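You operate a simulated robot arm through the tools that you are given. There is no shell and no other tool.

You run a simulated robot arm. Do the job below in one go: nothing can be reset, and whatever is moved stays where it is left.

## Task
Lift the strainer from the sink, rinse it clean and seat it again.
Fine: shut the tap. What is to be rubbed or washed off counts as gone when no trace of it is left.

The check looks at the end state, three seconds after you hand in, the way a careful person would. Anything else that was tipped, shoved, dropped, spilled or broken makes it a failure.

## Robot
A 7-joint arm with a two-finger parallel gripper, fixed in place. Base frame: the origin is on the floor under the middle of its stand, x ahead of it, y to its left, z up; the work surface is at about z = 0.85. Lengths are in m, angles in degrees, forces in N, time in s.
With the tool pointing down near the work surface it reaches from about 0.42 to 0.9 m from the base axis. Its first joint turns from -143.0 to 143.0 degrees. Payload 3 kg.
The TCP is the grasp point between the finger pads, 0.03 m short of the fingertips. In the tool frame z runs along the fingers and y along their closing line. The gripper opens to 0.094 m. The fingers are 0.028 m wide and 0.01 m thick; the gripper's body (0.05 by 0.096 m) begins 0.055 m behind the TCP.
Orientation is that of the tool frame in the base frame, as a unit quaternion [x, y, z, w]. With the fingers straight down and closing along the base's y, the tool's x points along the base's -x, its y along +y and its z along -z.

## Interface
- The arm moves only by the tool drive_tool. Its argument "moves" is a list of rows, each an object (a shift or turn left out is 0, a gripper value left out holds the last) with "translation": the shift along the tool's x, y, z in units of 500 mm (1.0 is 500 mm), a list of three; "angular": the turn, a rotation vector about the tool's x, y, z in units of 120 degrees (1.0 is 120 degrees), a list of three; "gripper": the finger opening in m, from 0 to 0.094. In form: [{"translation": [x, y, z], "angular": [ax, ay, az], "gripper": gripper}, ...]. A call has 1 to 20 rows; each row is the pose to reach, as a shift and turn from the pose commanded when the call began, along the tool's axes at that moment. A call with a number of a shift or a turn outside -1 to 1 is refused whole. Each row takes 0.2 s and may step no farther than 0.05 m and 8.6 degrees from the row before; otherwise, or with a gripper value out of range, the whole call is refused. Where a pose cannot be reached the arm comes as near as it can. A force on the tool above 60 N (or 10 N above the force at the start of the call, whichever is more), or a blocked arm, ends the call early, and 0.2 s more pass. Each finger travels about 0.072 m/s and halts on what it meets, pressing with about 22 N; the grip force reading is that of the motor and also rises with nothing between the fingers. The clock runs only during rows and for 0.2 s after the last one: add rows that repeat a pose to give the fingers time. It gives the time, the measured TCP pose, the force on the tool (base axes), the opening and the grip force at its end, in the units of the frame above (readings bear some noise), with the torque about the TCP (base axes, N m) and any sound that the robot's microphone picked up.
- Cameras (640 x 400 px; columns grow to the right, rows downward): "scene" is fixed at [0.2206, 0.5016, 1.5728]; the picture's right is [-0.75, -0.67, 0.00], its down [-0.45, 0.51, -0.73] and it looks along [0.49, -0.55, -0.68] (base axes); focal length 310 px, centre (320, 200). "wrist" rides on the gripper at [0.076, 0.014, -0.102] in the tool frame; the picture's right is [-0.18, 0.98, 0.00], its down [-0.75, -0.14, -0.64] and it looks along [-0.63, -0.12, 0.77] (tool axes); focal length 243 px, centre (320, 200). There is no depth. A picture from a camera that has moved, and an enlarged one, comes with that camera's place and axes in the base frame and with its lens.
- camera(camera): a new picture of that camera. No time passes.
- inspect(camera, box): a new picture of the part [left, top, right, bottom] of that camera's present view, enlarged. No time passes.
- sign_off(): hands the job in; it is judged then, once.

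Nothing tells you positions but the pictures and the camera data. Unless the task says otherwise, let go and move clear before handing in.

The tools are called after "Request:" by a JSON object that holds its "fn" and its "kwargs". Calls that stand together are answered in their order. drive_tool: Moves the arm, as the interface text tells. Its arguments: {"type":"object","properties":{"moves":{"type":"array","items":{"type":"object","properties":{"translation":{"type":"array","items":{"type":"number"}},"angular":{"type":"array","items":{"type":"number"}},"gripper":{"type":"number"}}}}},"required":["moves"]} The other tools are called the same way: camera (camera) takes a picture; inspect (camera, box) takes an enlarged picture of a part of a camera's view; sign_off () hands the job in.

At the start:

```text
time: 0.0
tcp_pos: [0.5472, 0.0383, 1.2996]
tool_rot: [0.0, 1.0, 0.0, 0.0]
ft_force: [0.7, 0.6, -0.2]
torque: [0.01, 0.0, 0.02]
width: 0.0941
grip_force: 0.1
```

scene: 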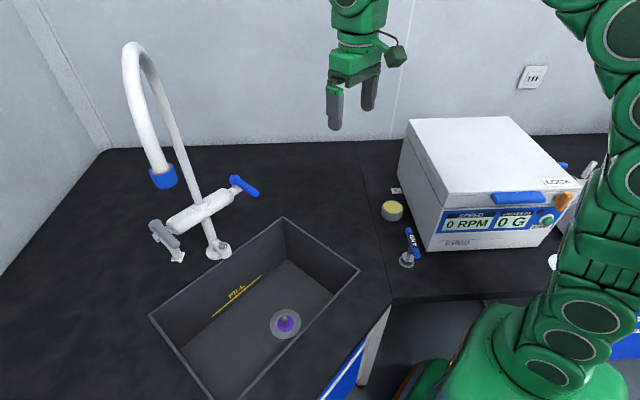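
wrist: 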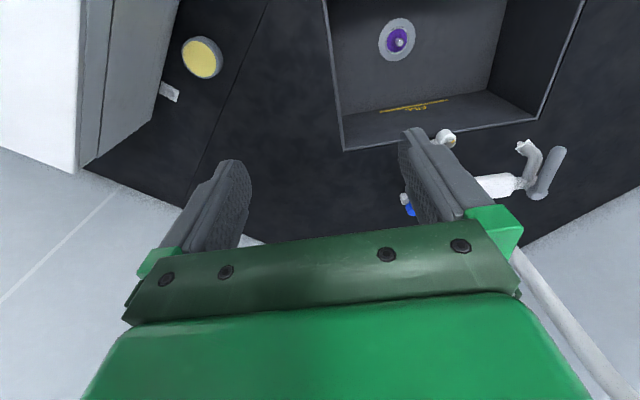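

I see a sink with a strainer (grey ring with purple something in the middle) and a lab tap with two handles. I'll look closer at the tap, the strainer and the sink before moving.

Request:
{"fn": "inspect", "kwargs": {"camera": "scene", "box": [110, 30, 290, 270]}}

Request:
{"fn": "inspect", "kwargs": {"camera": "scene", "box": [200, 260, 360, 360]}}

Request:
{"fn": "inspect", "kwargs": {"camera": "scene", "box": [360, 170, 440, 280]}}

Request:
{"fn": "inspect", "kwargs": {"camera": "wrist", "box": [320, 0, 600, 240]}}

Request:
{"fn": "inspect", "kwargs": {"camera": "wrist", "box": [360, 0, 460, 80]}}

```text
1.67 times, centred on (200, 150) of scene
camera zoom: at [0.2206, 0.5016, 1.5728], right [-0.75, -0.67, 0.0], down [-0.45, 0.51, -0.73], along [0.49, -0.55, -0.68], focal length 516 px, centre (520, 283)
```

zoom: 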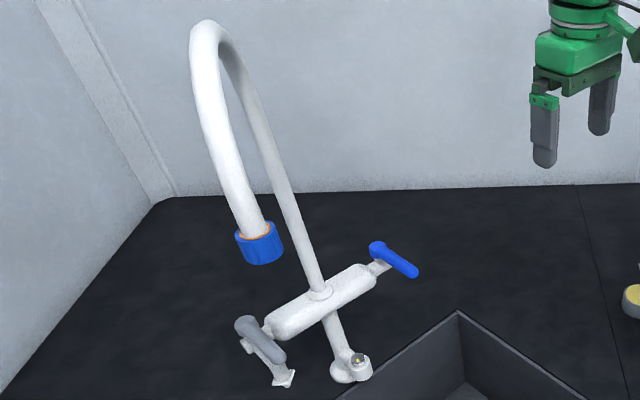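

```text
4.00 times, centred on (280, 310) of scene
camera zoom: at [0.2206, 0.5016, 1.5728], right [-0.75, -0.67, 0.0], down [-0.45, 0.51, -0.73], along [0.49, -0.55, -0.68], focal length 1238 px, centre (480, -240)
```

zoom: 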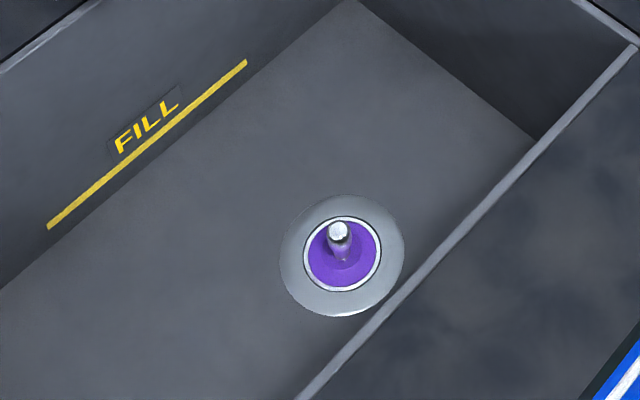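

```text
3.64 times, centred on (400, 225) of scene
camera zoom: at [0.2206, 0.5016, 1.5728], right [-0.75, -0.67, 0.0], down [-0.45, 0.51, -0.73], along [0.49, -0.55, -0.68], focal length 1126 px, centre (29, 109)
```

zoom: 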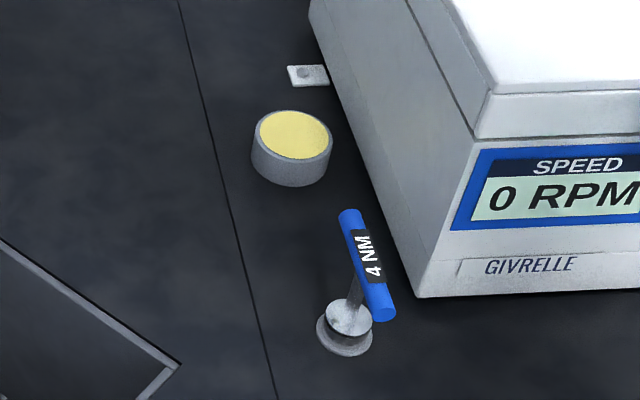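

```text
1.67 times, centred on (460, 120) of wrist
camera zoom: at [0.4714, 0.0516, 1.402], right [0.18, 0.98, 0.0], down [0.75, -0.14, 0.64], along [0.63, -0.12, -0.77], focal length 404 px, centre (87, 333)
```

zoom: 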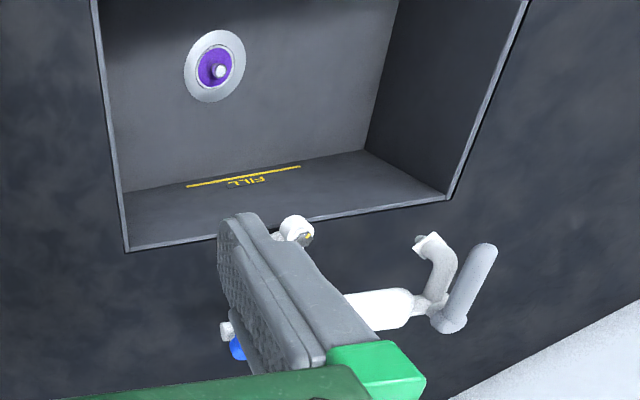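

```text
5.00 times, centred on (410, 40) of wrist
camera zoom: at [0.4714, 0.0516, 1.402], right [0.18, 0.98, 0.0], down [0.75, -0.14, 0.64], along [0.63, -0.12, -0.77], focal length 1213 px, centre (-130, 1000)
```

zoom: 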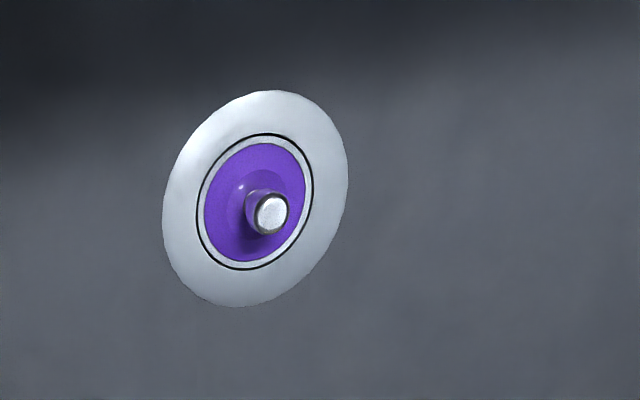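

The strainer sits at about (0.60, 0.235, 0.65) in a sink spanning x 0.47–0.78 and y 0.06–0.51. The spout's nozzle is somewhere near (0.67, 0.38, 1.25). I'll move the wrist camera sideways to get a second view of the tap and strainer.

Request:
{"fn": "drive_tool", "kwargs": {"moves": [{"translation": [0, 0.08, 0]}, {"translation": [0, 0.16, 0]}, {"translation": [0, 0.24, 0]}, {"translation": [0, 0.3, 0]}]}}

Request:
{"fn": "camera", "kwargs": {"camera": "wrist"}}

Request:
{"fn": "camera", "kwargs": {"camera": "scene"}}

```text
time: 1.0
tcp_pos: [0.5504, 0.1866, 1.3008]
tool_rot: [0.0, 1.0, 0.0, 0.0]
ft_force: [-0.4, -0.4, -0.5]
torque: [0.04, 0.02, 0.01]
width: 0.094
grip_force: 0.0
```

```text
taken
camera wrist: at [0.4745, 0.2002, 1.4016], right [0.18, 0.98, 0.0], down [0.75, -0.14, 0.64], along [0.63, -0.12, -0.77], focal length 243 px, centre (320, 200)
```

wrist: 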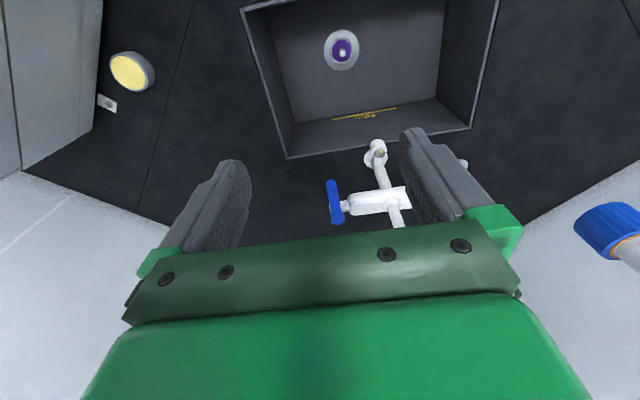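

```text
taken
```

scene: 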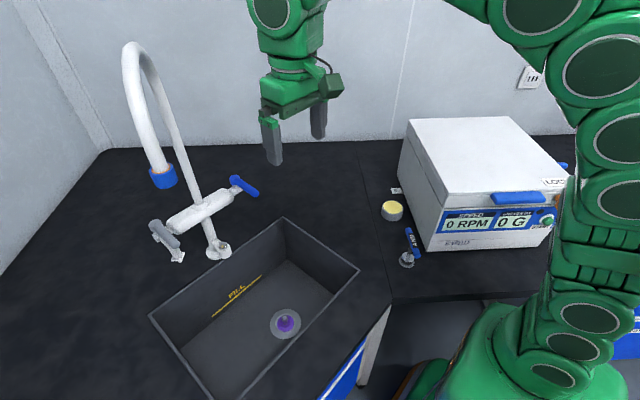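

The nozzle is at about (0.645, 0.387, 1.275), above the sink. The blue lever is near (0.77, 0.17, 1.045) and belongs to a bar across the stem. I'll enlarge the views to see the tap's details.

Request:
{"fn": "inspect", "kwargs": {"camera": "wrist", "box": [310, 120, 480, 240]}}

Request:
{"fn": "inspect", "kwargs": {"camera": "scene", "box": [140, 150, 270, 270]}}

Request:
{"fn": "inspect", "kwargs": {"camera": "wrist", "box": [560, 190, 640, 280]}}

Request:
{"fn": "inspect", "kwargs": {"camera": "wrist", "box": [300, 20, 380, 80]}}

```text
3.33 times, centred on (395, 180) of wrist
camera zoom: at [0.4745, 0.2002, 1.4016], right [0.18, 0.98, 0.0], down [0.75, -0.14, 0.64], along [0.63, -0.12, -0.77], focal length 809 px, centre (70, 267)
```

zoom: 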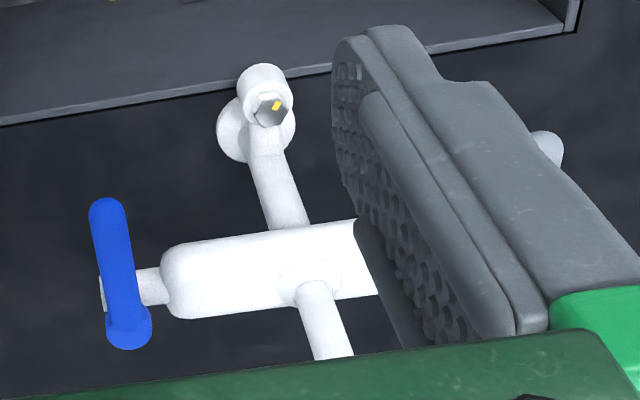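

```text
3.33 times, centred on (205, 210) of scene
camera zoom: at [0.2206, 0.5016, 1.5728], right [-0.75, -0.67, 0.0], down [-0.45, 0.51, -0.73], along [0.49, -0.55, -0.68], focal length 1032 px, centre (703, 167)
```

zoom: 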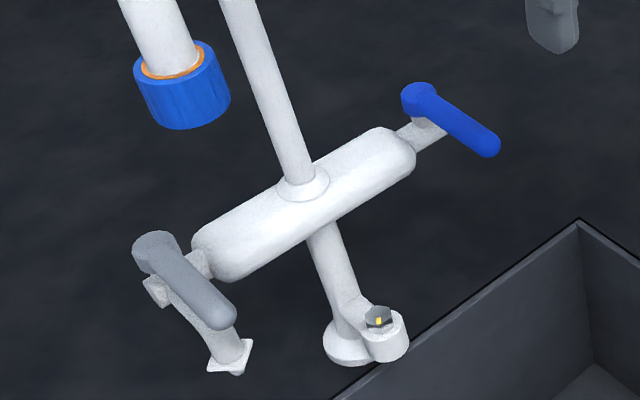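

```text
4.44 times, centred on (600, 235) of wrist
camera zoom: at [0.4745, 0.2002, 1.4016], right [0.18, 0.98, 0.0], down [0.75, -0.14, 0.64], along [0.63, -0.12, -0.77], focal length 1078 px, centre (-924, 44)
```

zoom: 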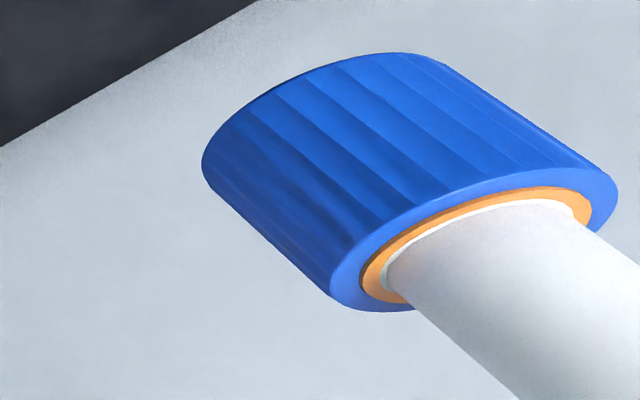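

```text
6.67 times, centred on (340, 50) of wrist
camera zoom: at [0.4745, 0.2002, 1.4016], right [0.18, 0.98, 0.0], down [0.75, -0.14, 0.64], along [0.63, -0.12, -0.77], focal length 1618 px, centre (187, 1200)
```

zoom: 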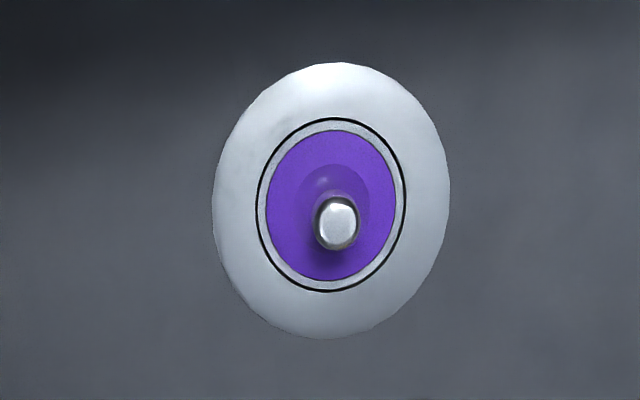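

The levers both point toward -x: blue from hub (0.822, 0.170, 1.046) to tip (0.734, 0.170), and grey at y ≈ 0.393 with its own small side outlet. I'll bring the wrist camera closer to see how the blue lever pivots.

Request:
{"fn": "drive_tool", "kwargs": {"moves": [{"translation": [-0.06, 0, 0.06]}, {"translation": [-0.12, 0, 0.12]}, {"translation": [-0.18, 0, 0.18]}, {"translation": [-0.23, 0, 0.24]}, {"translation": [-0.25, 0, 0.27]}, {"translation": [-0.25, 0, 0.27]}]}}

Request:
{"fn": "camera", "kwargs": {"camera": "wrist"}}

Request:
{"fn": "camera", "kwargs": {"camera": "scene"}}

```text
time: 2.4
tcp_pos: [0.673, 0.1913, 1.1644]
tool_rot: [-0.001, 1.0, 0.0, 0.0]
ft_force: [-0.3, -0.8, -0.3]
torque: [-0.01, -0.03, 0.01]
width: 0.0939
grip_force: 0.0
```

```text
taken
camera wrist: at [0.5959, 0.2052, 1.2659], right [0.18, 0.98, 0.0], down [0.75, -0.14, 0.64], along [0.63, -0.12, -0.77], focal length 243 px, centre (320, 200)
```

wrist: 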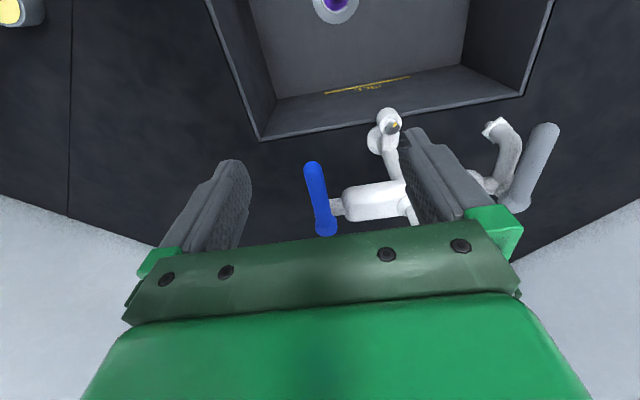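

```text
taken
```

scene: 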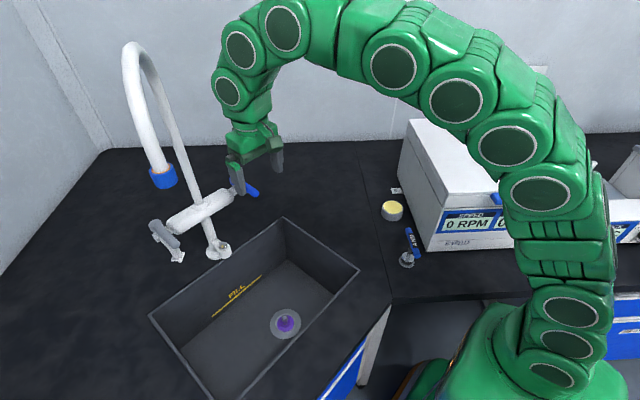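

Request:
{"fn": "inspect", "kwargs": {"camera": "wrist", "box": [290, 90, 430, 240]}}

Request:
{"fn": "inspect", "kwargs": {"camera": "wrist", "box": [470, 100, 570, 220]}}

Request:
{"fn": "inspect", "kwargs": {"camera": "scene", "box": [140, 210, 190, 265]}}

```text
2.67 times, centred on (360, 165) of wrist
camera zoom: at [0.5959, 0.2052, 1.2659], right [0.18, 0.98, 0.0], down [0.75, -0.14, 0.64], along [0.63, -0.12, -0.77], focal length 647 px, centre (213, 293)
```

zoom: 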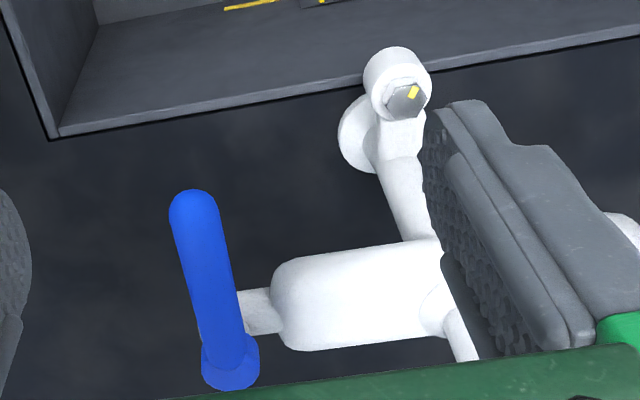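

```text
3.33 times, centred on (520, 160) of wrist
camera zoom: at [0.5959, 0.2052, 1.2659], right [0.18, 0.98, 0.0], down [0.75, -0.14, 0.64], along [0.63, -0.12, -0.77], focal length 809 px, centre (-347, 333)
```

zoom: 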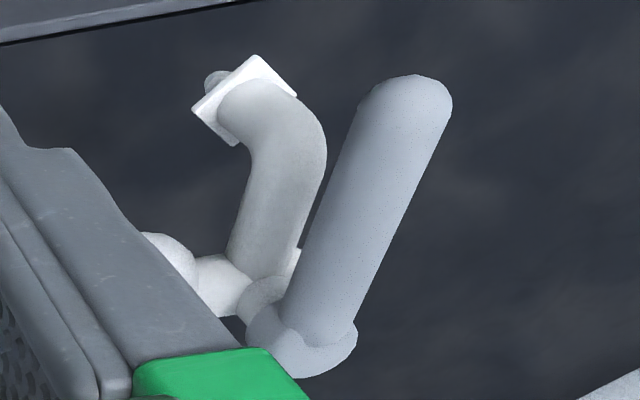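

```text
7.27 times, centred on (165, 238) of scene
camera zoom: at [0.2206, 0.5016, 1.5728], right [-0.75, -0.67, 0.0], down [-0.45, 0.51, -0.73], along [0.49, -0.55, -0.68], focal length 2252 px, centre (1447, -73)
```

zoom: 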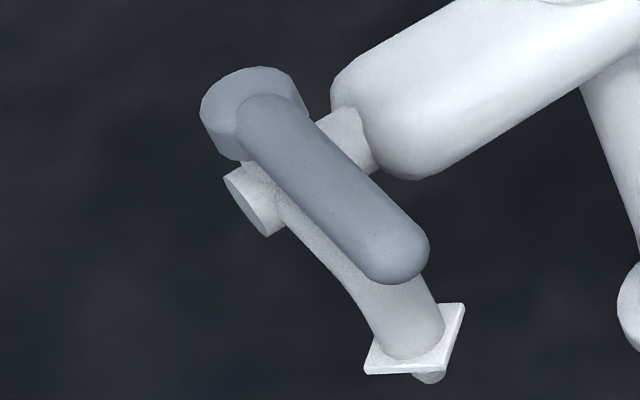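

The blue lever sits on a disc hub with an upright axis above the bar, and I take it as the valve for the main spout (the grey one serves the side outlet). I'll straddle the blue lever near its tip with the fingers half closed, then nudge it toward -y to find which way it turns.

Request:
{"fn": "drive_tool", "kwargs": {"moves": [{"translation": [-0.05, -0.02, 0.02], "gripper": 0.044}, {"translation": [-0.1, -0.042, 0.05], "gripper": 0.044}, {"translation": [-0.15, -0.042, 0.1], "gripper": 0.044}, {"translation": [-0.15, -0.042, 0.18], "gripper": 0.044}, {"translation": [-0.15, -0.042, 0.236], "gripper": 0.044}, {"translation": [-0.15, -0.042, 0.236], "gripper": 0.044}]}}

Request:
{"fn": "camera", "kwargs": {"camera": "wrist"}}

Request:
{"fn": "inspect", "kwargs": {"camera": "scene", "box": [140, 120, 300, 270]}}

```text
time: 3.8
tcp_pos: [0.7477, 0.1681, 1.0472]
tool_rot: [-0.001, 1.0, 0.0, 0.0]
ft_force: [-0.7, 0.1, 0.3]
torque: [-0.03, 0.03, 0.0]
width: 0.0437
grip_force: 0.2
```

```text
taken
camera wrist: at [0.671, 0.182, 1.1494], right [0.18, 0.98, 0.0], down [0.75, -0.14, 0.64], along [0.63, -0.12, -0.77], focal length 243 px, centre (320, 200)
```

wrist: 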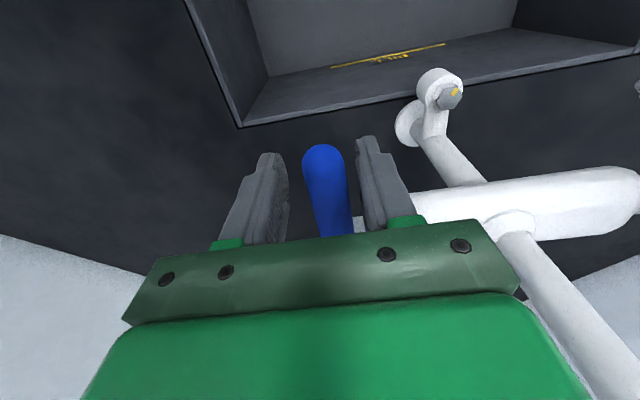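

```text
2.67 times, centred on (220, 195) of scene
camera zoom: at [0.2206, 0.5016, 1.5728], right [-0.75, -0.67, 0.0], down [-0.45, 0.51, -0.73], along [0.49, -0.55, -0.68], focal length 826 px, centre (587, 213)
```

zoom: 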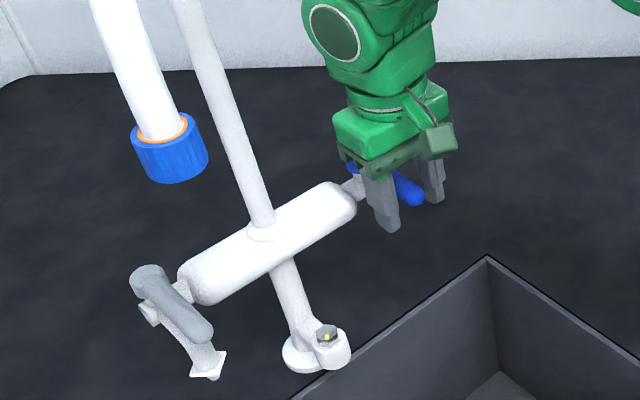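

The lever sits between the fingers. Now I swing about the hub toward -y by 24° and watch force and sound.

Request:
{"fn": "drive_tool", "kwargs": {"moves": [{"translation": [-0.0015, -0.0207, 0], "angular": [0, 0, -0.0667]}, {"translation": [-0.0058, -0.0411, 0], "angular": [0, 0, -0.1333]}, {"translation": [-0.0129, -0.0606, 0], "angular": [0, 0, -0.2]}, {"translation": [-0.0129, -0.0606, 0], "angular": [0, 0, -0.2]}]}}

Request:
{"fn": "camera", "kwargs": {"camera": "wrist"}}

Request:
{"fn": "camera", "kwargs": {"camera": "scene"}}

```text
time: 4.8
tcp_pos: [0.756, 0.1388, 1.0463]
tool_rot: [-0.209, 0.978, 0.0, -0.001]
ft_force: [-1.6, 1.0, 0.8]
torque: [0.01, -0.01, 0.0]
width: 0.0445
grip_force: 0.5
```

```text
taken
camera wrist: at [0.6794, 0.1204, 1.1485], right [-0.23, 0.97, 0.0], down [0.75, 0.18, 0.64], along [0.62, 0.15, -0.77], focal length 243 px, centre (320, 200)
```

wrist: 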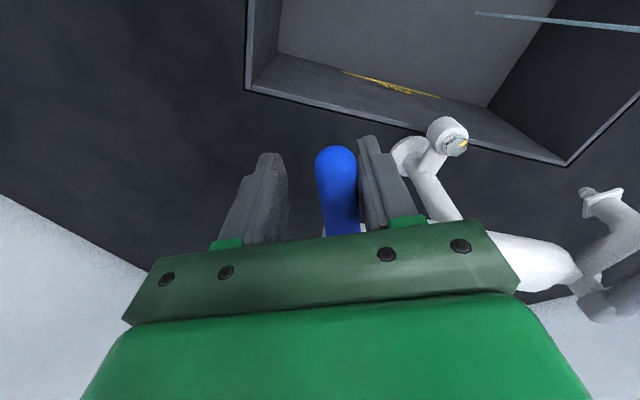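

```text
taken
```

scene: 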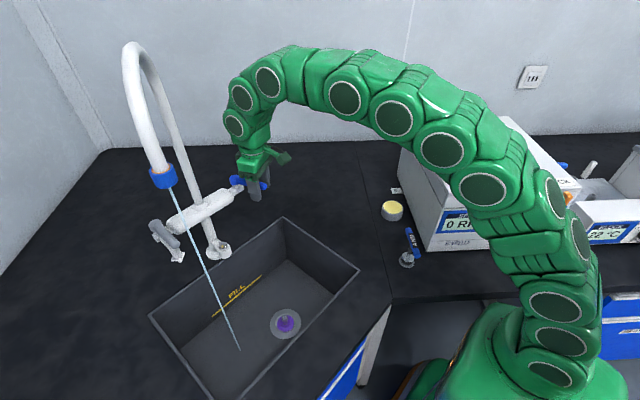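

Water is running: the lever turning toward -y opens the main spout, and the stream falls straight down into the sink. I'll look closer at the stream and the floor before opening it a bit more.

Request:
{"fn": "inspect", "kwargs": {"camera": "scene", "box": [140, 170, 360, 400]}}

Request:
{"fn": "inspect", "kwargs": {"camera": "scene", "box": [200, 300, 300, 380]}}

```text
1.74 times, centred on (250, 285) of scene
camera zoom: at [0.2206, 0.5016, 1.5728], right [-0.75, -0.67, 0.0], down [-0.45, 0.51, -0.73], along [0.49, -0.55, -0.68], focal length 538 px, centre (442, 52)
```

zoom: 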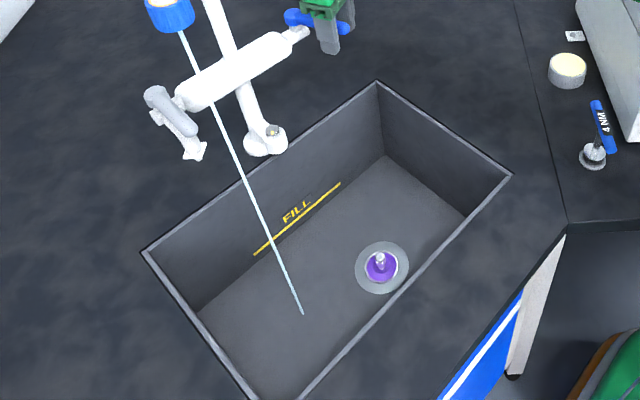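

```text
5.00 times, centred on (250, 340) of scene
camera zoom: at [0.2206, 0.5016, 1.5728], right [-0.75, -0.67, 0.0], down [-0.45, 0.51, -0.73], along [0.49, -0.55, -0.68], focal length 1548 px, centre (670, -500)
```

zoom: 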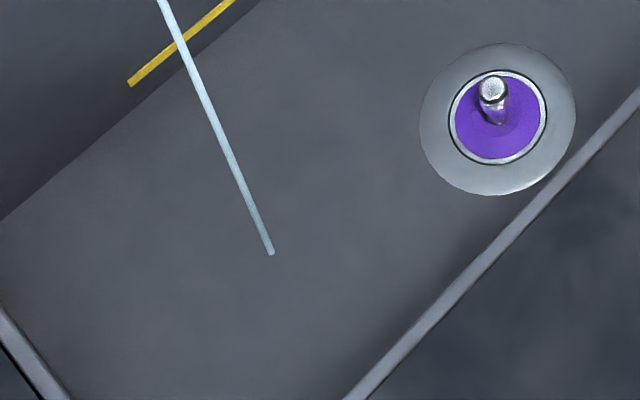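

The stream is about 4–5 mm thick and lands at (0.638, 0.385) on the sink floor. I'll open it somewhat further for a better rinse.

Request:
{"fn": "drive_tool", "kwargs": {"moves": [{"translation": [-0.0015, -0.0207, 0], "angular": [0, 0, -0.0667]}, {"translation": [-0.0058, -0.0411, 0], "angular": [0, 0, -0.1333]}, {"translation": [-0.0129, -0.0606, 0], "angular": [0, 0, -0.2]}, {"translation": [-0.0129, -0.0606, 0], "angular": [0, 0, -0.2]}]}}

Request:
{"fn": "inspect", "kwargs": {"camera": "scene", "box": [140, 170, 360, 400]}}

Request:
{"fn": "inspect", "kwargs": {"camera": "scene", "box": [200, 300, 300, 380]}}

```text
time: 5.8
tcp_pos: [0.7733, 0.1123, 1.0475]
tool_rot: [-0.408, 0.913, 0.0, 0.001]
ft_force: [-1.0, 0.8, 0.3]
torque: [0.02, -0.05, -0.02]
width: 0.0444
grip_force: 0.5
```

```text
1.74 times, centred on (250, 285) of scene
camera zoom: at [0.2206, 0.5016, 1.5728], right [-0.75, -0.67, 0.0], down [-0.45, 0.51, -0.73], along [0.49, -0.55, -0.68], focal length 538 px, centre (442, 52)
```

zoom: 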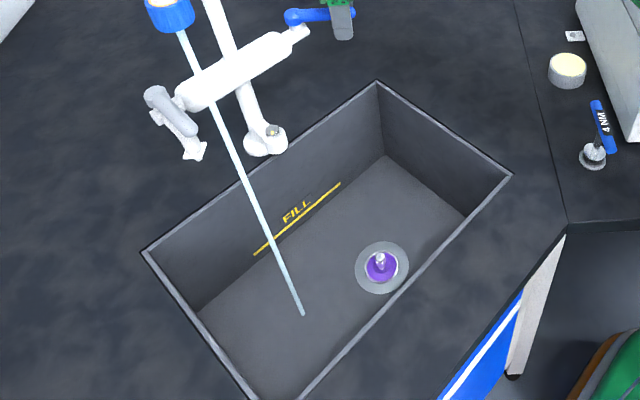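

```text
5.00 times, centred on (250, 340) of scene
camera zoom: at [0.2206, 0.5016, 1.5728], right [-0.75, -0.67, 0.0], down [-0.45, 0.51, -0.73], along [0.49, -0.55, -0.68], focal length 1548 px, centre (670, -500)
```

zoom: 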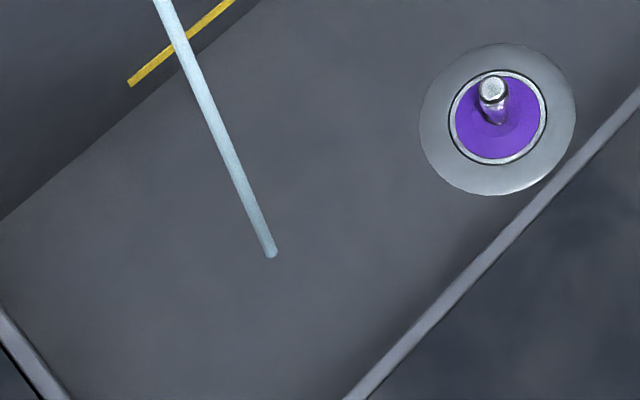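

The flow is now a steady ~7 mm stream into the sink, so I'll leave the lever here. Next I lift off the lever, turn the tool back and go above the strainer to look straight at it.

Request:
{"fn": "drive_tool", "kwargs": {"moves": [{"translation": [0, 0, -0.08], "gripper": 0.05}, {"translation": [0, 0, -0.16]}, {"translation": [0.004, 0.036, -0.16], "angular": [0, 0, 0.0667]}, {"translation": [0.0085, 0.072, -0.16], "angular": [0, 0, 0.1333]}, {"translation": [0.017, 0.144, -0.16], "angular": [0, 0, 0.2]}, {"translation": [0.026, 0.216, -0.16], "angular": [0, 0, 0.2667]}, {"translation": [0.034, 0.29, -0.14], "angular": [0, 0, 0.3333]}, {"translation": [0.042, 0.36, -0.1], "angular": [0, 0, 0.4]}, {"translation": [0.051, 0.433, -0.04], "angular": [0, 0, 0.4]}, {"translation": [0.051, 0.433, 0.04], "angular": [0, 0, 0.4]}, {"translation": [0.051, 0.433, 0.04], "angular": [0, 0, 0.4]}]}}

Request:
{"fn": "camera", "kwargs": {"camera": "wrist"}}

Request:
{"fn": "camera", "kwargs": {"camera": "scene"}}

```text
time: 8.2
tcp_pos: [0.5932, 0.2386, 1.0274]
tool_rot: [0.0, 1.0, 0.0, 0.001]
ft_force: [-0.1, 0.1, 0.8]
torque: [0.0, 0.0, 0.01]
width: 0.05
grip_force: 0.1
```

```text
taken
camera wrist: at [0.517, 0.251, 1.1289], right [0.18, 0.98, 0.0], down [0.75, -0.14, 0.64], along [0.63, -0.12, -0.77], focal length 243 px, centre (320, 200)
```

wrist: 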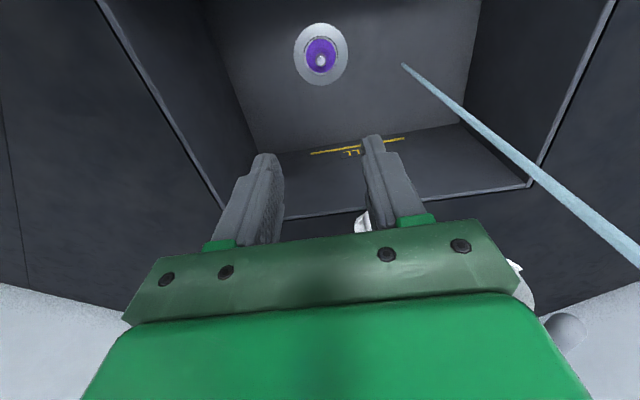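

```text
taken
```

scene: 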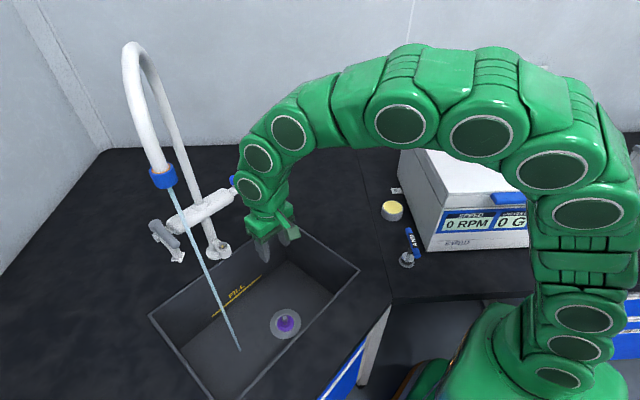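

Request:
{"fn": "inspect", "kwargs": {"camera": "wrist", "box": [280, 10, 360, 100]}}

Request:
{"fn": "inspect", "kwargs": {"camera": "scene", "box": [260, 300, 310, 350]}}

```text
4.44 times, centred on (320, 55) of wrist
camera zoom: at [0.517, 0.251, 1.1289], right [0.18, 0.98, 0.0], down [0.75, -0.14, 0.64], along [0.63, -0.12, -0.77], focal length 1078 px, centre (320, 844)
```

zoom: 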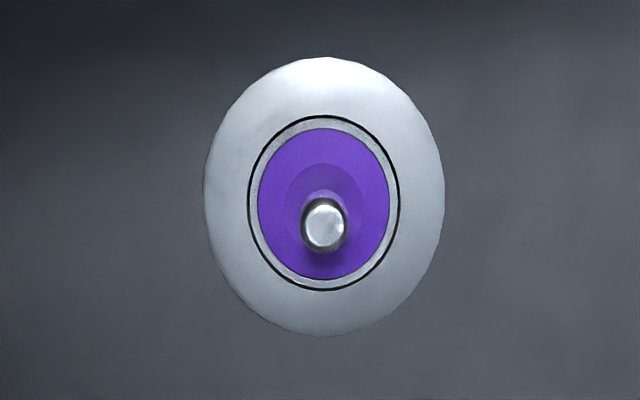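

```text
8.00 times, centred on (285, 325) of scene
camera zoom: at [0.2206, 0.5016, 1.5728], right [-0.75, -0.67, 0.0], down [-0.45, 0.51, -0.73], along [0.49, -0.55, -0.68], focal length 2477 px, centre (600, -800)
```

zoom: 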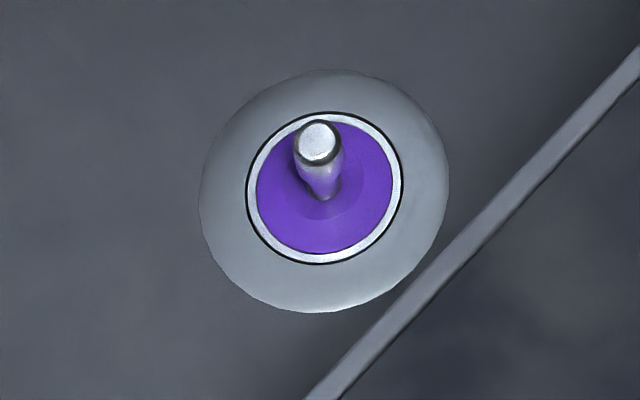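

The strainer is a shallow purple-filled dish (~0.06 m across) with a knob ~0.045 m tall at about (0.594, 0.237), knob top z ≈ 0.69. I'll turn the tool so the camera points to the roomy +y side of the sink and descend to just above the knob.

Request:
{"fn": "drive_tool", "kwargs": {"moves": [{"translation": [0, 0, 0.02], "angular": [0, 0, 0.07]}, {"translation": [0, 0, 0.04], "angular": [0, 0, 0.14]}, {"translation": [0, 0, 0.06], "angular": [0, 0, 0.21]}, {"translation": [0, 0, 0.09], "angular": [0, 0, 0.28]}, {"translation": [0, 0, 0.12], "angular": [0, 0, 0.35]}, {"translation": [0, 0, 0.15], "angular": [0, 0, 0.42]}, {"translation": [0, 0, 0.19], "angular": [0, 0, 0.49]}, {"translation": [0, 0, 0.24], "angular": [0, 0, 0.56]}, {"translation": [0, 0, 0.3], "angular": [0, 0, 0.63]}, {"translation": [0, 0, 0.36], "angular": [0, 0, 0.69]}, {"translation": [0, 0, 0.43], "angular": [0, 0, 0.75]}, {"translation": [0, 0, 0.49], "angular": [0, 0, 0.75]}, {"translation": [0, 0, 0.49], "angular": [0, 0, 0.75]}]}}

Request:
{"fn": "camera", "kwargs": {"camera": "wrist"}}

Request:
{"fn": "camera", "kwargs": {"camera": "scene"}}

```text
time: 11.0
tcp_pos: [0.5956, 0.2393, 0.7828]
tool_rot: [0.708, 0.706, 0.0, 0.0]
ft_force: [0.0, 0.0, -0.5]
torque: [0.02, -0.03, -0.01]
width: 0.05
grip_force: 0.0
```

```text
taken
camera wrist: at [0.609, 0.3144, 0.8855], right [0.98, -0.18, 0.0], down [-0.14, -0.75, 0.64], along [-0.12, -0.63, -0.77], focal length 243 px, centre (320, 200)
```

wrist: 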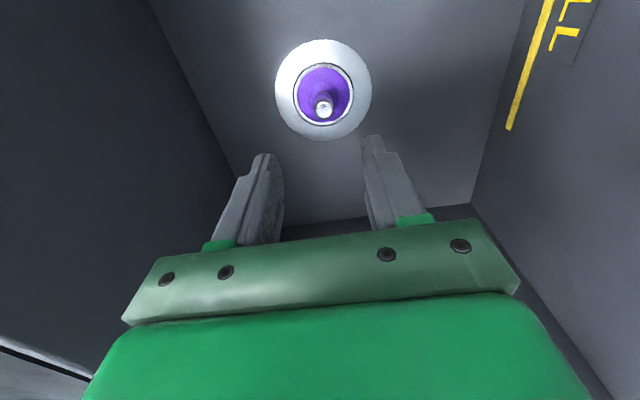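

```text
taken
```

scene: 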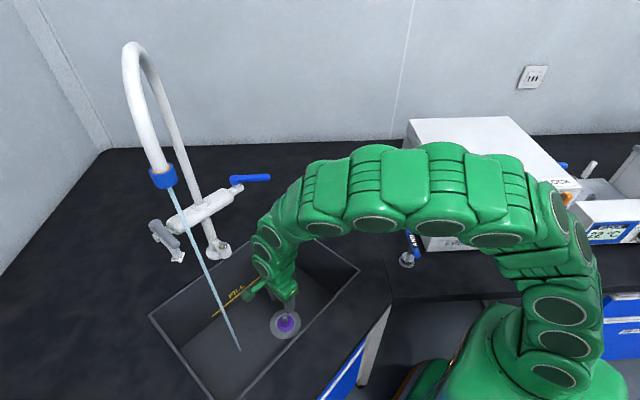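

I'm above the strainer with the fingers closing along x. I'll zoom in to align exactly with the knob.

Request:
{"fn": "inspect", "kwargs": {"camera": "wrist", "box": [260, 20, 380, 160]}}

Request:
{"fn": "inspect", "kwargs": {"camera": "scene", "box": [250, 270, 330, 350]}}

```text
2.86 times, centred on (320, 90) of wrist
camera zoom: at [0.609, 0.3144, 0.8855], right [0.98, -0.18, 0.0], down [-0.14, -0.75, 0.64], along [-0.12, -0.63, -0.77], focal length 693 px, centre (320, 514)
```

zoom: 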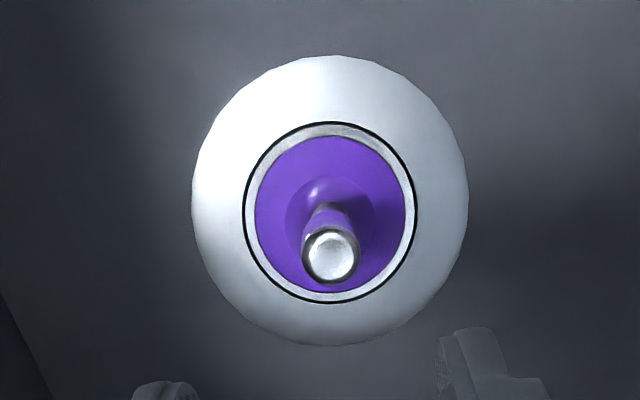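

```text
5.00 times, centred on (290, 310) of scene
camera zoom: at [0.2206, 0.5016, 1.5728], right [-0.75, -0.67, 0.0], down [-0.45, 0.51, -0.73], along [0.49, -0.55, -0.68], focal length 1548 px, centre (470, -350)
```

zoom: 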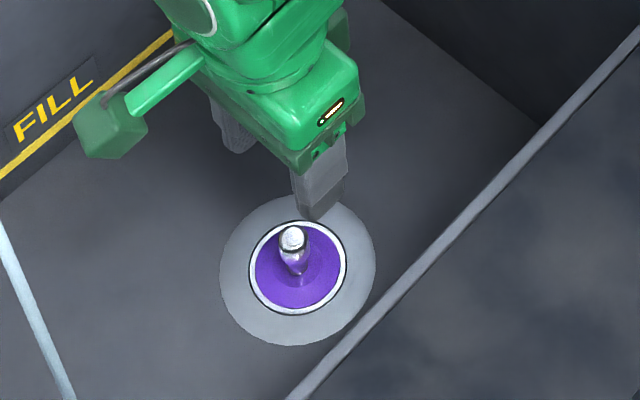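

The knob axis is at about (0.598, 0.239), with the knob top at z ≈ 0.675 and the dish rim at z ≈ 0.63. I'll shift 4 mm in x, go down so the fingertips are around the upper knob, and grip.

Request:
{"fn": "drive_tool", "kwargs": {"moves": [{"translation": [0, 0.008, 0.05]}, {"translation": [0, 0.008, 0.11]}, {"translation": [0, 0.008, 0.16]}, {"translation": [0, 0.008, 0.196]}, {"translation": [0, 0.008, 0.196]}]}}

Request:
{"fn": "camera", "kwargs": {"camera": "wrist"}}

Request:
{"fn": "inspect", "kwargs": {"camera": "scene", "box": [240, 270, 330, 350]}}

```text
time: 12.2
tcp_pos: [0.5998, 0.2388, 0.6835]
tool_rot: [0.707, 0.707, 0.0, 0.0]
ft_force: [-0.3, 0.2, 0.6]
torque: [0.01, 0.0, 0.02]
width: 0.0501
grip_force: 0.0
```

```text
taken
camera wrist: at [0.614, 0.3136, 0.7863], right [0.98, -0.18, 0.0], down [-0.14, -0.75, 0.64], along [-0.12, -0.63, -0.77], focal length 243 px, centre (320, 200)
```

wrist: 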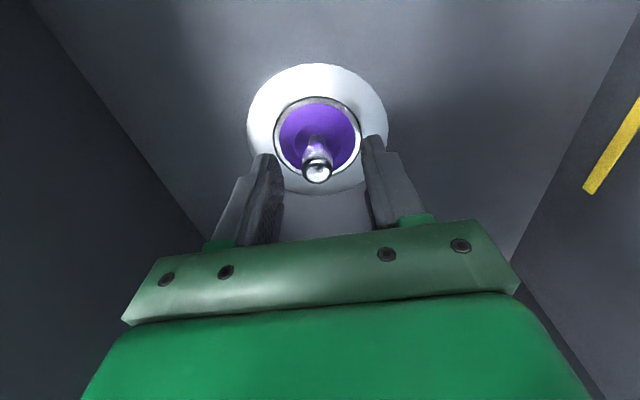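

```text
5.00 times, centred on (285, 310) of scene
camera zoom: at [0.2206, 0.5016, 1.5728], right [-0.75, -0.67, 0.0], down [-0.45, 0.51, -0.73], along [0.49, -0.55, -0.68], focal length 1548 px, centre (495, -350)
```

zoom: 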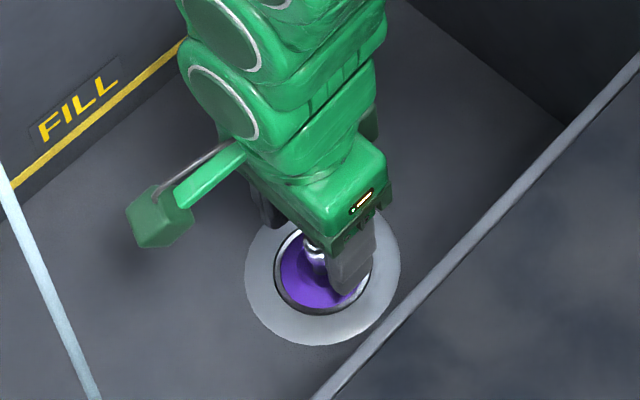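

The knob is centred between the fingers. I lower 4 mm more and close.

Request:
{"fn": "drive_tool", "kwargs": {"moves": [{"translation": [0, 0, 0.008]}, {"translation": [0, 0, 0.008], "gripper": 0.0}, {"translation": [0, 0, 0.008], "gripper": 0.0}, {"translation": [0, 0, 0.008], "gripper": 0.0}, {"translation": [0, 0, 0.008], "gripper": 0.0}]}}

Request:
{"fn": "camera", "kwargs": {"camera": "wrist"}}

```text
time: 13.4
tcp_pos: [0.5988, 0.2374, 0.679]
tool_rot: [0.707, 0.707, 0.001, 0.0]
ft_force: [-19.4, 0.3, 4.2]
torque: [0.04, 0.67, 0.0]
width: 0.0177
grip_force: 22.1
```

```text
taken
camera wrist: at [0.6126, 0.313, 0.7822], right [0.98, -0.18, 0.0], down [-0.14, -0.75, 0.64], along [-0.12, -0.63, -0.77], focal length 243 px, centre (320, 200)
```

wrist: 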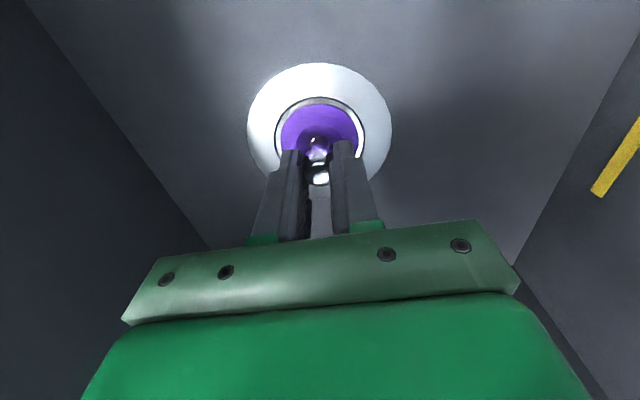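

The knob is gripped (17.7 mm) but with a sideways preload, so I'll shift about 1.5 mm toward -x to relax it and then lift slowly.

Request:
{"fn": "drive_tool", "kwargs": {"moves": [{"translation": [0, -0.003, 0], "gripper": 0.0}, {"translation": [0, -0.003, -0.01], "gripper": 0.0}, {"translation": [0, -0.003, -0.03], "gripper": 0.0}, {"translation": [0, -0.003, -0.06], "gripper": 0.0}, {"translation": [0, -0.003, -0.1], "gripper": 0.0}, {"translation": [0, -0.003, -0.1], "gripper": 0.0}]}}

Request:
{"fn": "camera", "kwargs": {"camera": "wrist"}}

Request:
{"fn": "inspect", "kwargs": {"camera": "scene", "box": [200, 240, 360, 380]}}

```text
time: 14.8
tcp_pos: [0.5967, 0.2388, 0.7297]
tool_rot: [0.707, 0.708, 0.001, -0.001]
ft_force: [-0.5, -0.2, -0.4]
torque: [-0.02, 0.01, 0.01]
width: 0.0178
grip_force: 22.2
```

```text
taken
camera wrist: at [0.6099, 0.3142, 0.8322], right [0.98, -0.18, 0.0], down [-0.14, -0.75, 0.64], along [-0.12, -0.63, -0.77], focal length 243 px, centre (320, 200)
```

wrist: 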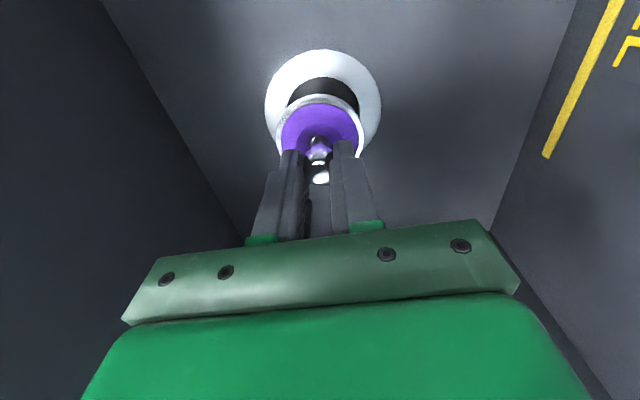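

```text
2.86 times, centred on (280, 310) of scene
camera zoom: at [0.2206, 0.5016, 1.5728], right [-0.75, -0.67, 0.0], down [-0.45, 0.51, -0.73], along [0.49, -0.55, -0.68], focal length 885 px, centre (434, -114)
```

zoom: 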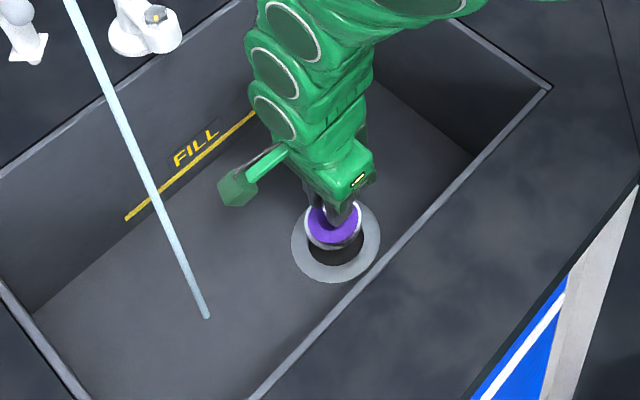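

The strainer is free of the drain and held firmly, with the seat TCP near (0.597, 0.239, 0.679). I'll lift it to about z 0.87, yaw the tool 30°, and then tilt the hand back so the dish's upper half will be open to the stream.

Request:
{"fn": "drive_tool", "kwargs": {"moves": [{"translation": [0, 0, -0.08], "gripper": 0.0}, {"translation": [0, 0.01, -0.16]}, {"translation": [0, 0.02, -0.22], "angular": [0, 0, -0.0625]}, {"translation": [0, 0.03, -0.28], "angular": [0, 0, -0.125]}, {"translation": [0, 0.04, -0.28], "angular": [0, 0, -0.1875]}, {"translation": [0, 0.04, -0.28], "angular": [0, 0, -0.25]}, {"translation": [0, 0.04, -0.28], "angular": [0, 0, -0.25]}]}}

Request:
{"fn": "camera", "kwargs": {"camera": "scene"}}

Request:
{"fn": "inspect", "kwargs": {"camera": "scene", "box": [220, 220, 340, 350]}}

Request:
{"fn": "camera", "kwargs": {"camera": "wrist"}}

```text
time: 16.4
tcp_pos: [0.6172, 0.2373, 0.8683]
tool_rot: [0.499, 0.867, 0.0, 0.0]
ft_force: [0.2, 1.7, -0.3]
torque: [0.01, -0.02, -0.01]
width: 0.0174
grip_force: 22.3
```

```text
taken
```

scene: 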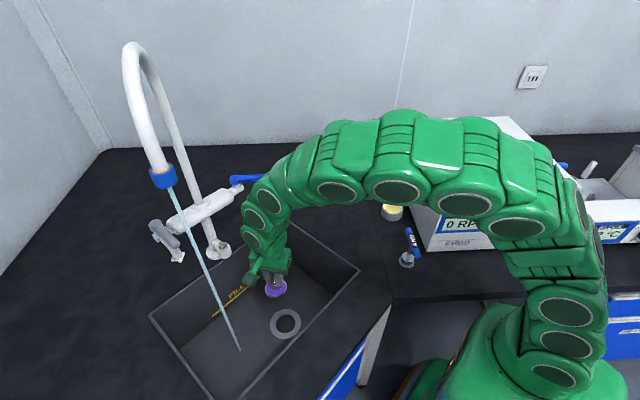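

```text
3.08 times, centred on (280, 285) of scene
camera zoom: at [0.2206, 0.5016, 1.5728], right [-0.75, -0.67, 0.0], down [-0.45, 0.51, -0.73], along [0.49, -0.55, -0.68], focal length 953 px, centre (443, -62)
```

zoom: 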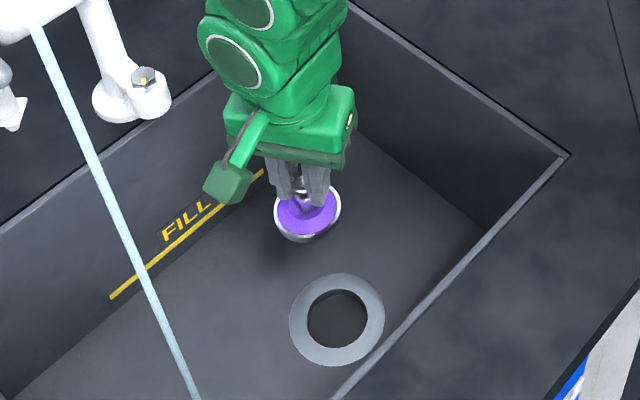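

```text
taken
camera wrist: at [0.591, 0.3094, 0.9709], right [0.94, 0.33, 0.0], down [0.26, -0.72, 0.64], along [0.21, -0.61, -0.77], focal length 243 px, centre (320, 200)
```

wrist: 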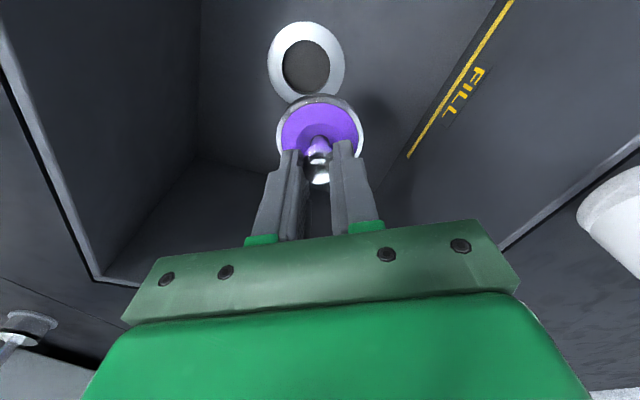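

The lifted strainer is a thin dish with the purple residue on its top. Now I tilt the tool 50° so the hand leans back toward the robot and the dish faces up and back.

Request:
{"fn": "drive_tool", "kwargs": {"moves": [{"angular": [-0.06, 0, 0]}, {"angular": [-0.12, 0, 0]}, {"angular": [-0.18, 0, 0]}, {"angular": [-0.24, 0, 0]}, {"angular": [-0.3, 0, 0]}, {"angular": [-0.36, 0, 0]}, {"angular": [-0.4167, 0, 0]}, {"angular": [-0.4167, 0, 0]}]}}

Request:
{"fn": "camera", "kwargs": {"camera": "scene"}}

Request:
{"fn": "inspect", "kwargs": {"camera": "scene", "box": [200, 200, 340, 350]}}

Request:
{"fn": "camera", "kwargs": {"camera": "wrist"}}

```text
time: 18.2
tcp_pos: [0.619, 0.2391, 0.871]
tool_rot: [0.454, 0.784, 0.366, 0.212]
ft_force: [-0.3, -0.5, -0.7]
torque: [0.0, 0.05, -0.01]
width: 0.0178
grip_force: 22.7
```

```text
taken
```

scene: 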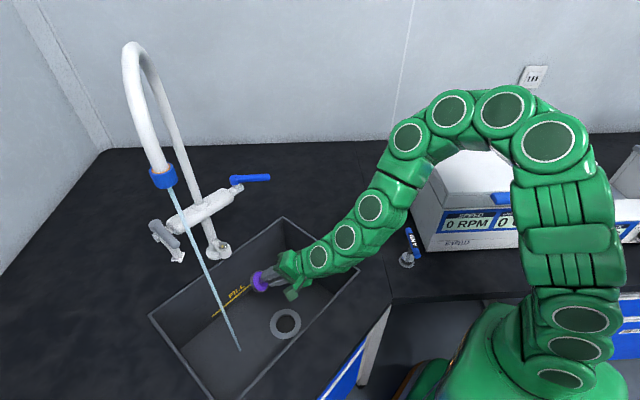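

```text
2.67 times, centred on (270, 275) of scene
camera zoom: at [0.2206, 0.5016, 1.5728], right [-0.75, -0.67, 0.0], down [-0.45, 0.51, -0.73], along [0.49, -0.55, -0.68], focal length 826 px, centre (453, 0)
```

zoom: 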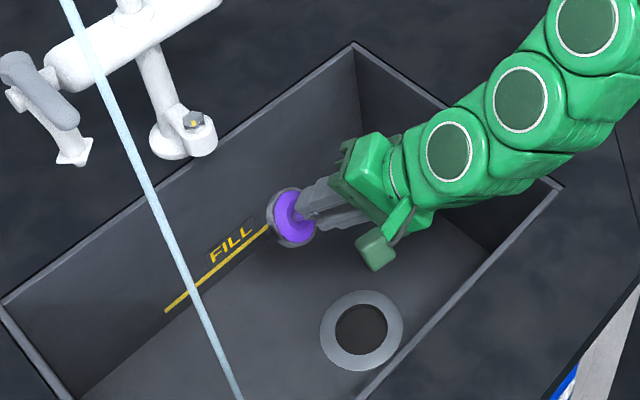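

```text
taken
camera wrist: at [0.5189, 0.2686, 0.9465], right [0.64, 0.16, 0.75], down [-0.13, -0.94, 0.3], along [0.76, -0.29, -0.58], focal length 243 px, centre (320, 200)
```

wrist: 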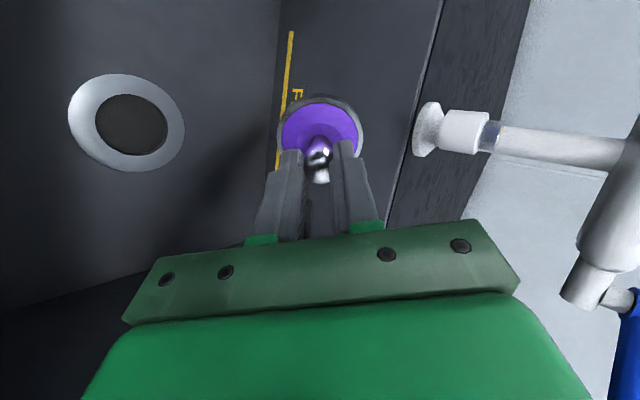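

The tilt worked and the arm has plenty of clearance. Now I bring the dish's upper half into the stream at (0.641, 0.384).

Request:
{"fn": "drive_tool", "kwargs": {"moves": [{"translation": [0.057, 0.0032, 0.027]}, {"translation": [0.114, 0.0064, 0.054]}, {"translation": [0.171, 0.0096, 0.081]}, {"translation": [0.2282, 0.0128, 0.1086]}, {"translation": [0.2282, 0.0128, 0.1086]}]}}

Request:
{"fn": "camera", "kwargs": {"camera": "scene"}}

Request:
{"fn": "inspect", "kwargs": {"camera": "scene", "box": [170, 220, 290, 340]}}

Request:
{"fn": "camera", "kwargs": {"camera": "wrist"}}

```text
time: 19.4
tcp_pos: [0.5983, 0.3587, 0.8392]
tool_rot: [0.453, 0.785, 0.366, 0.212]
ft_force: [-0.2, 1.3, -0.9]
torque: [-0.03, 0.04, -0.04]
width: 0.0178
grip_force: 21.7
```

```text
taken
```

scene: 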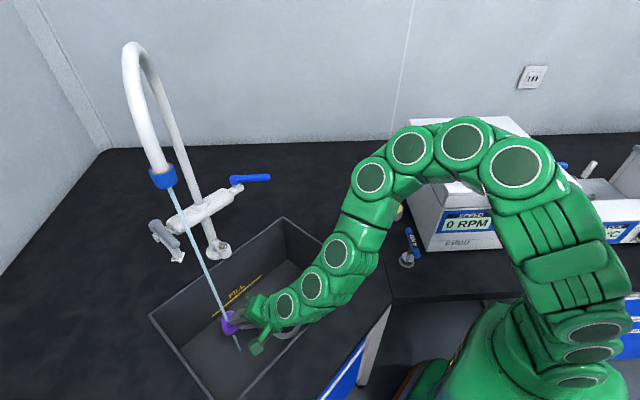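

```text
3.33 times, centred on (230, 280) of scene
camera zoom: at [0.2206, 0.5016, 1.5728], right [-0.75, -0.67, 0.0], down [-0.45, 0.51, -0.73], along [0.49, -0.55, -0.68], focal length 1032 px, centre (620, -67)
```

zoom: 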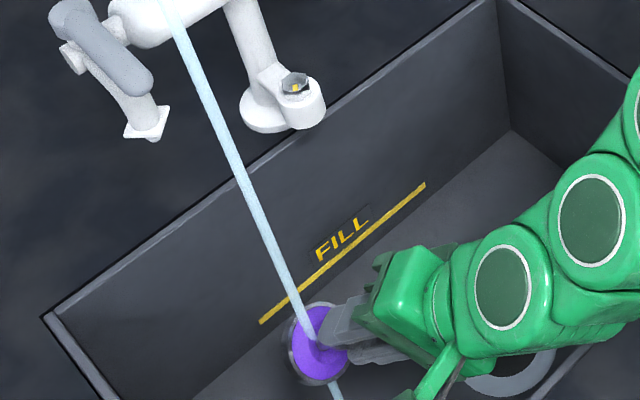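

```text
taken
camera wrist: at [0.5004, 0.3893, 0.9163], right [0.64, 0.16, 0.75], down [-0.13, -0.94, 0.3], along [0.76, -0.29, -0.58], focal length 243 px, centre (320, 200)
```

wrist: 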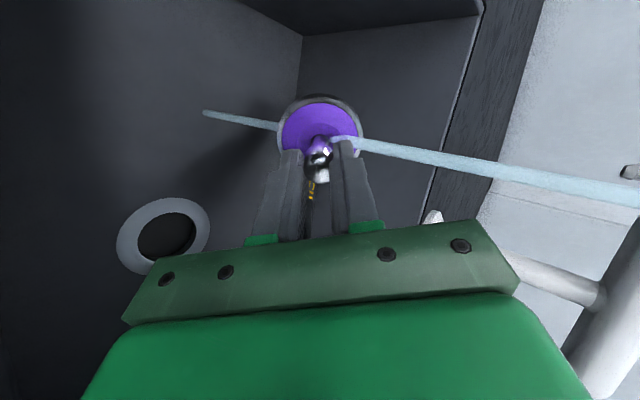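

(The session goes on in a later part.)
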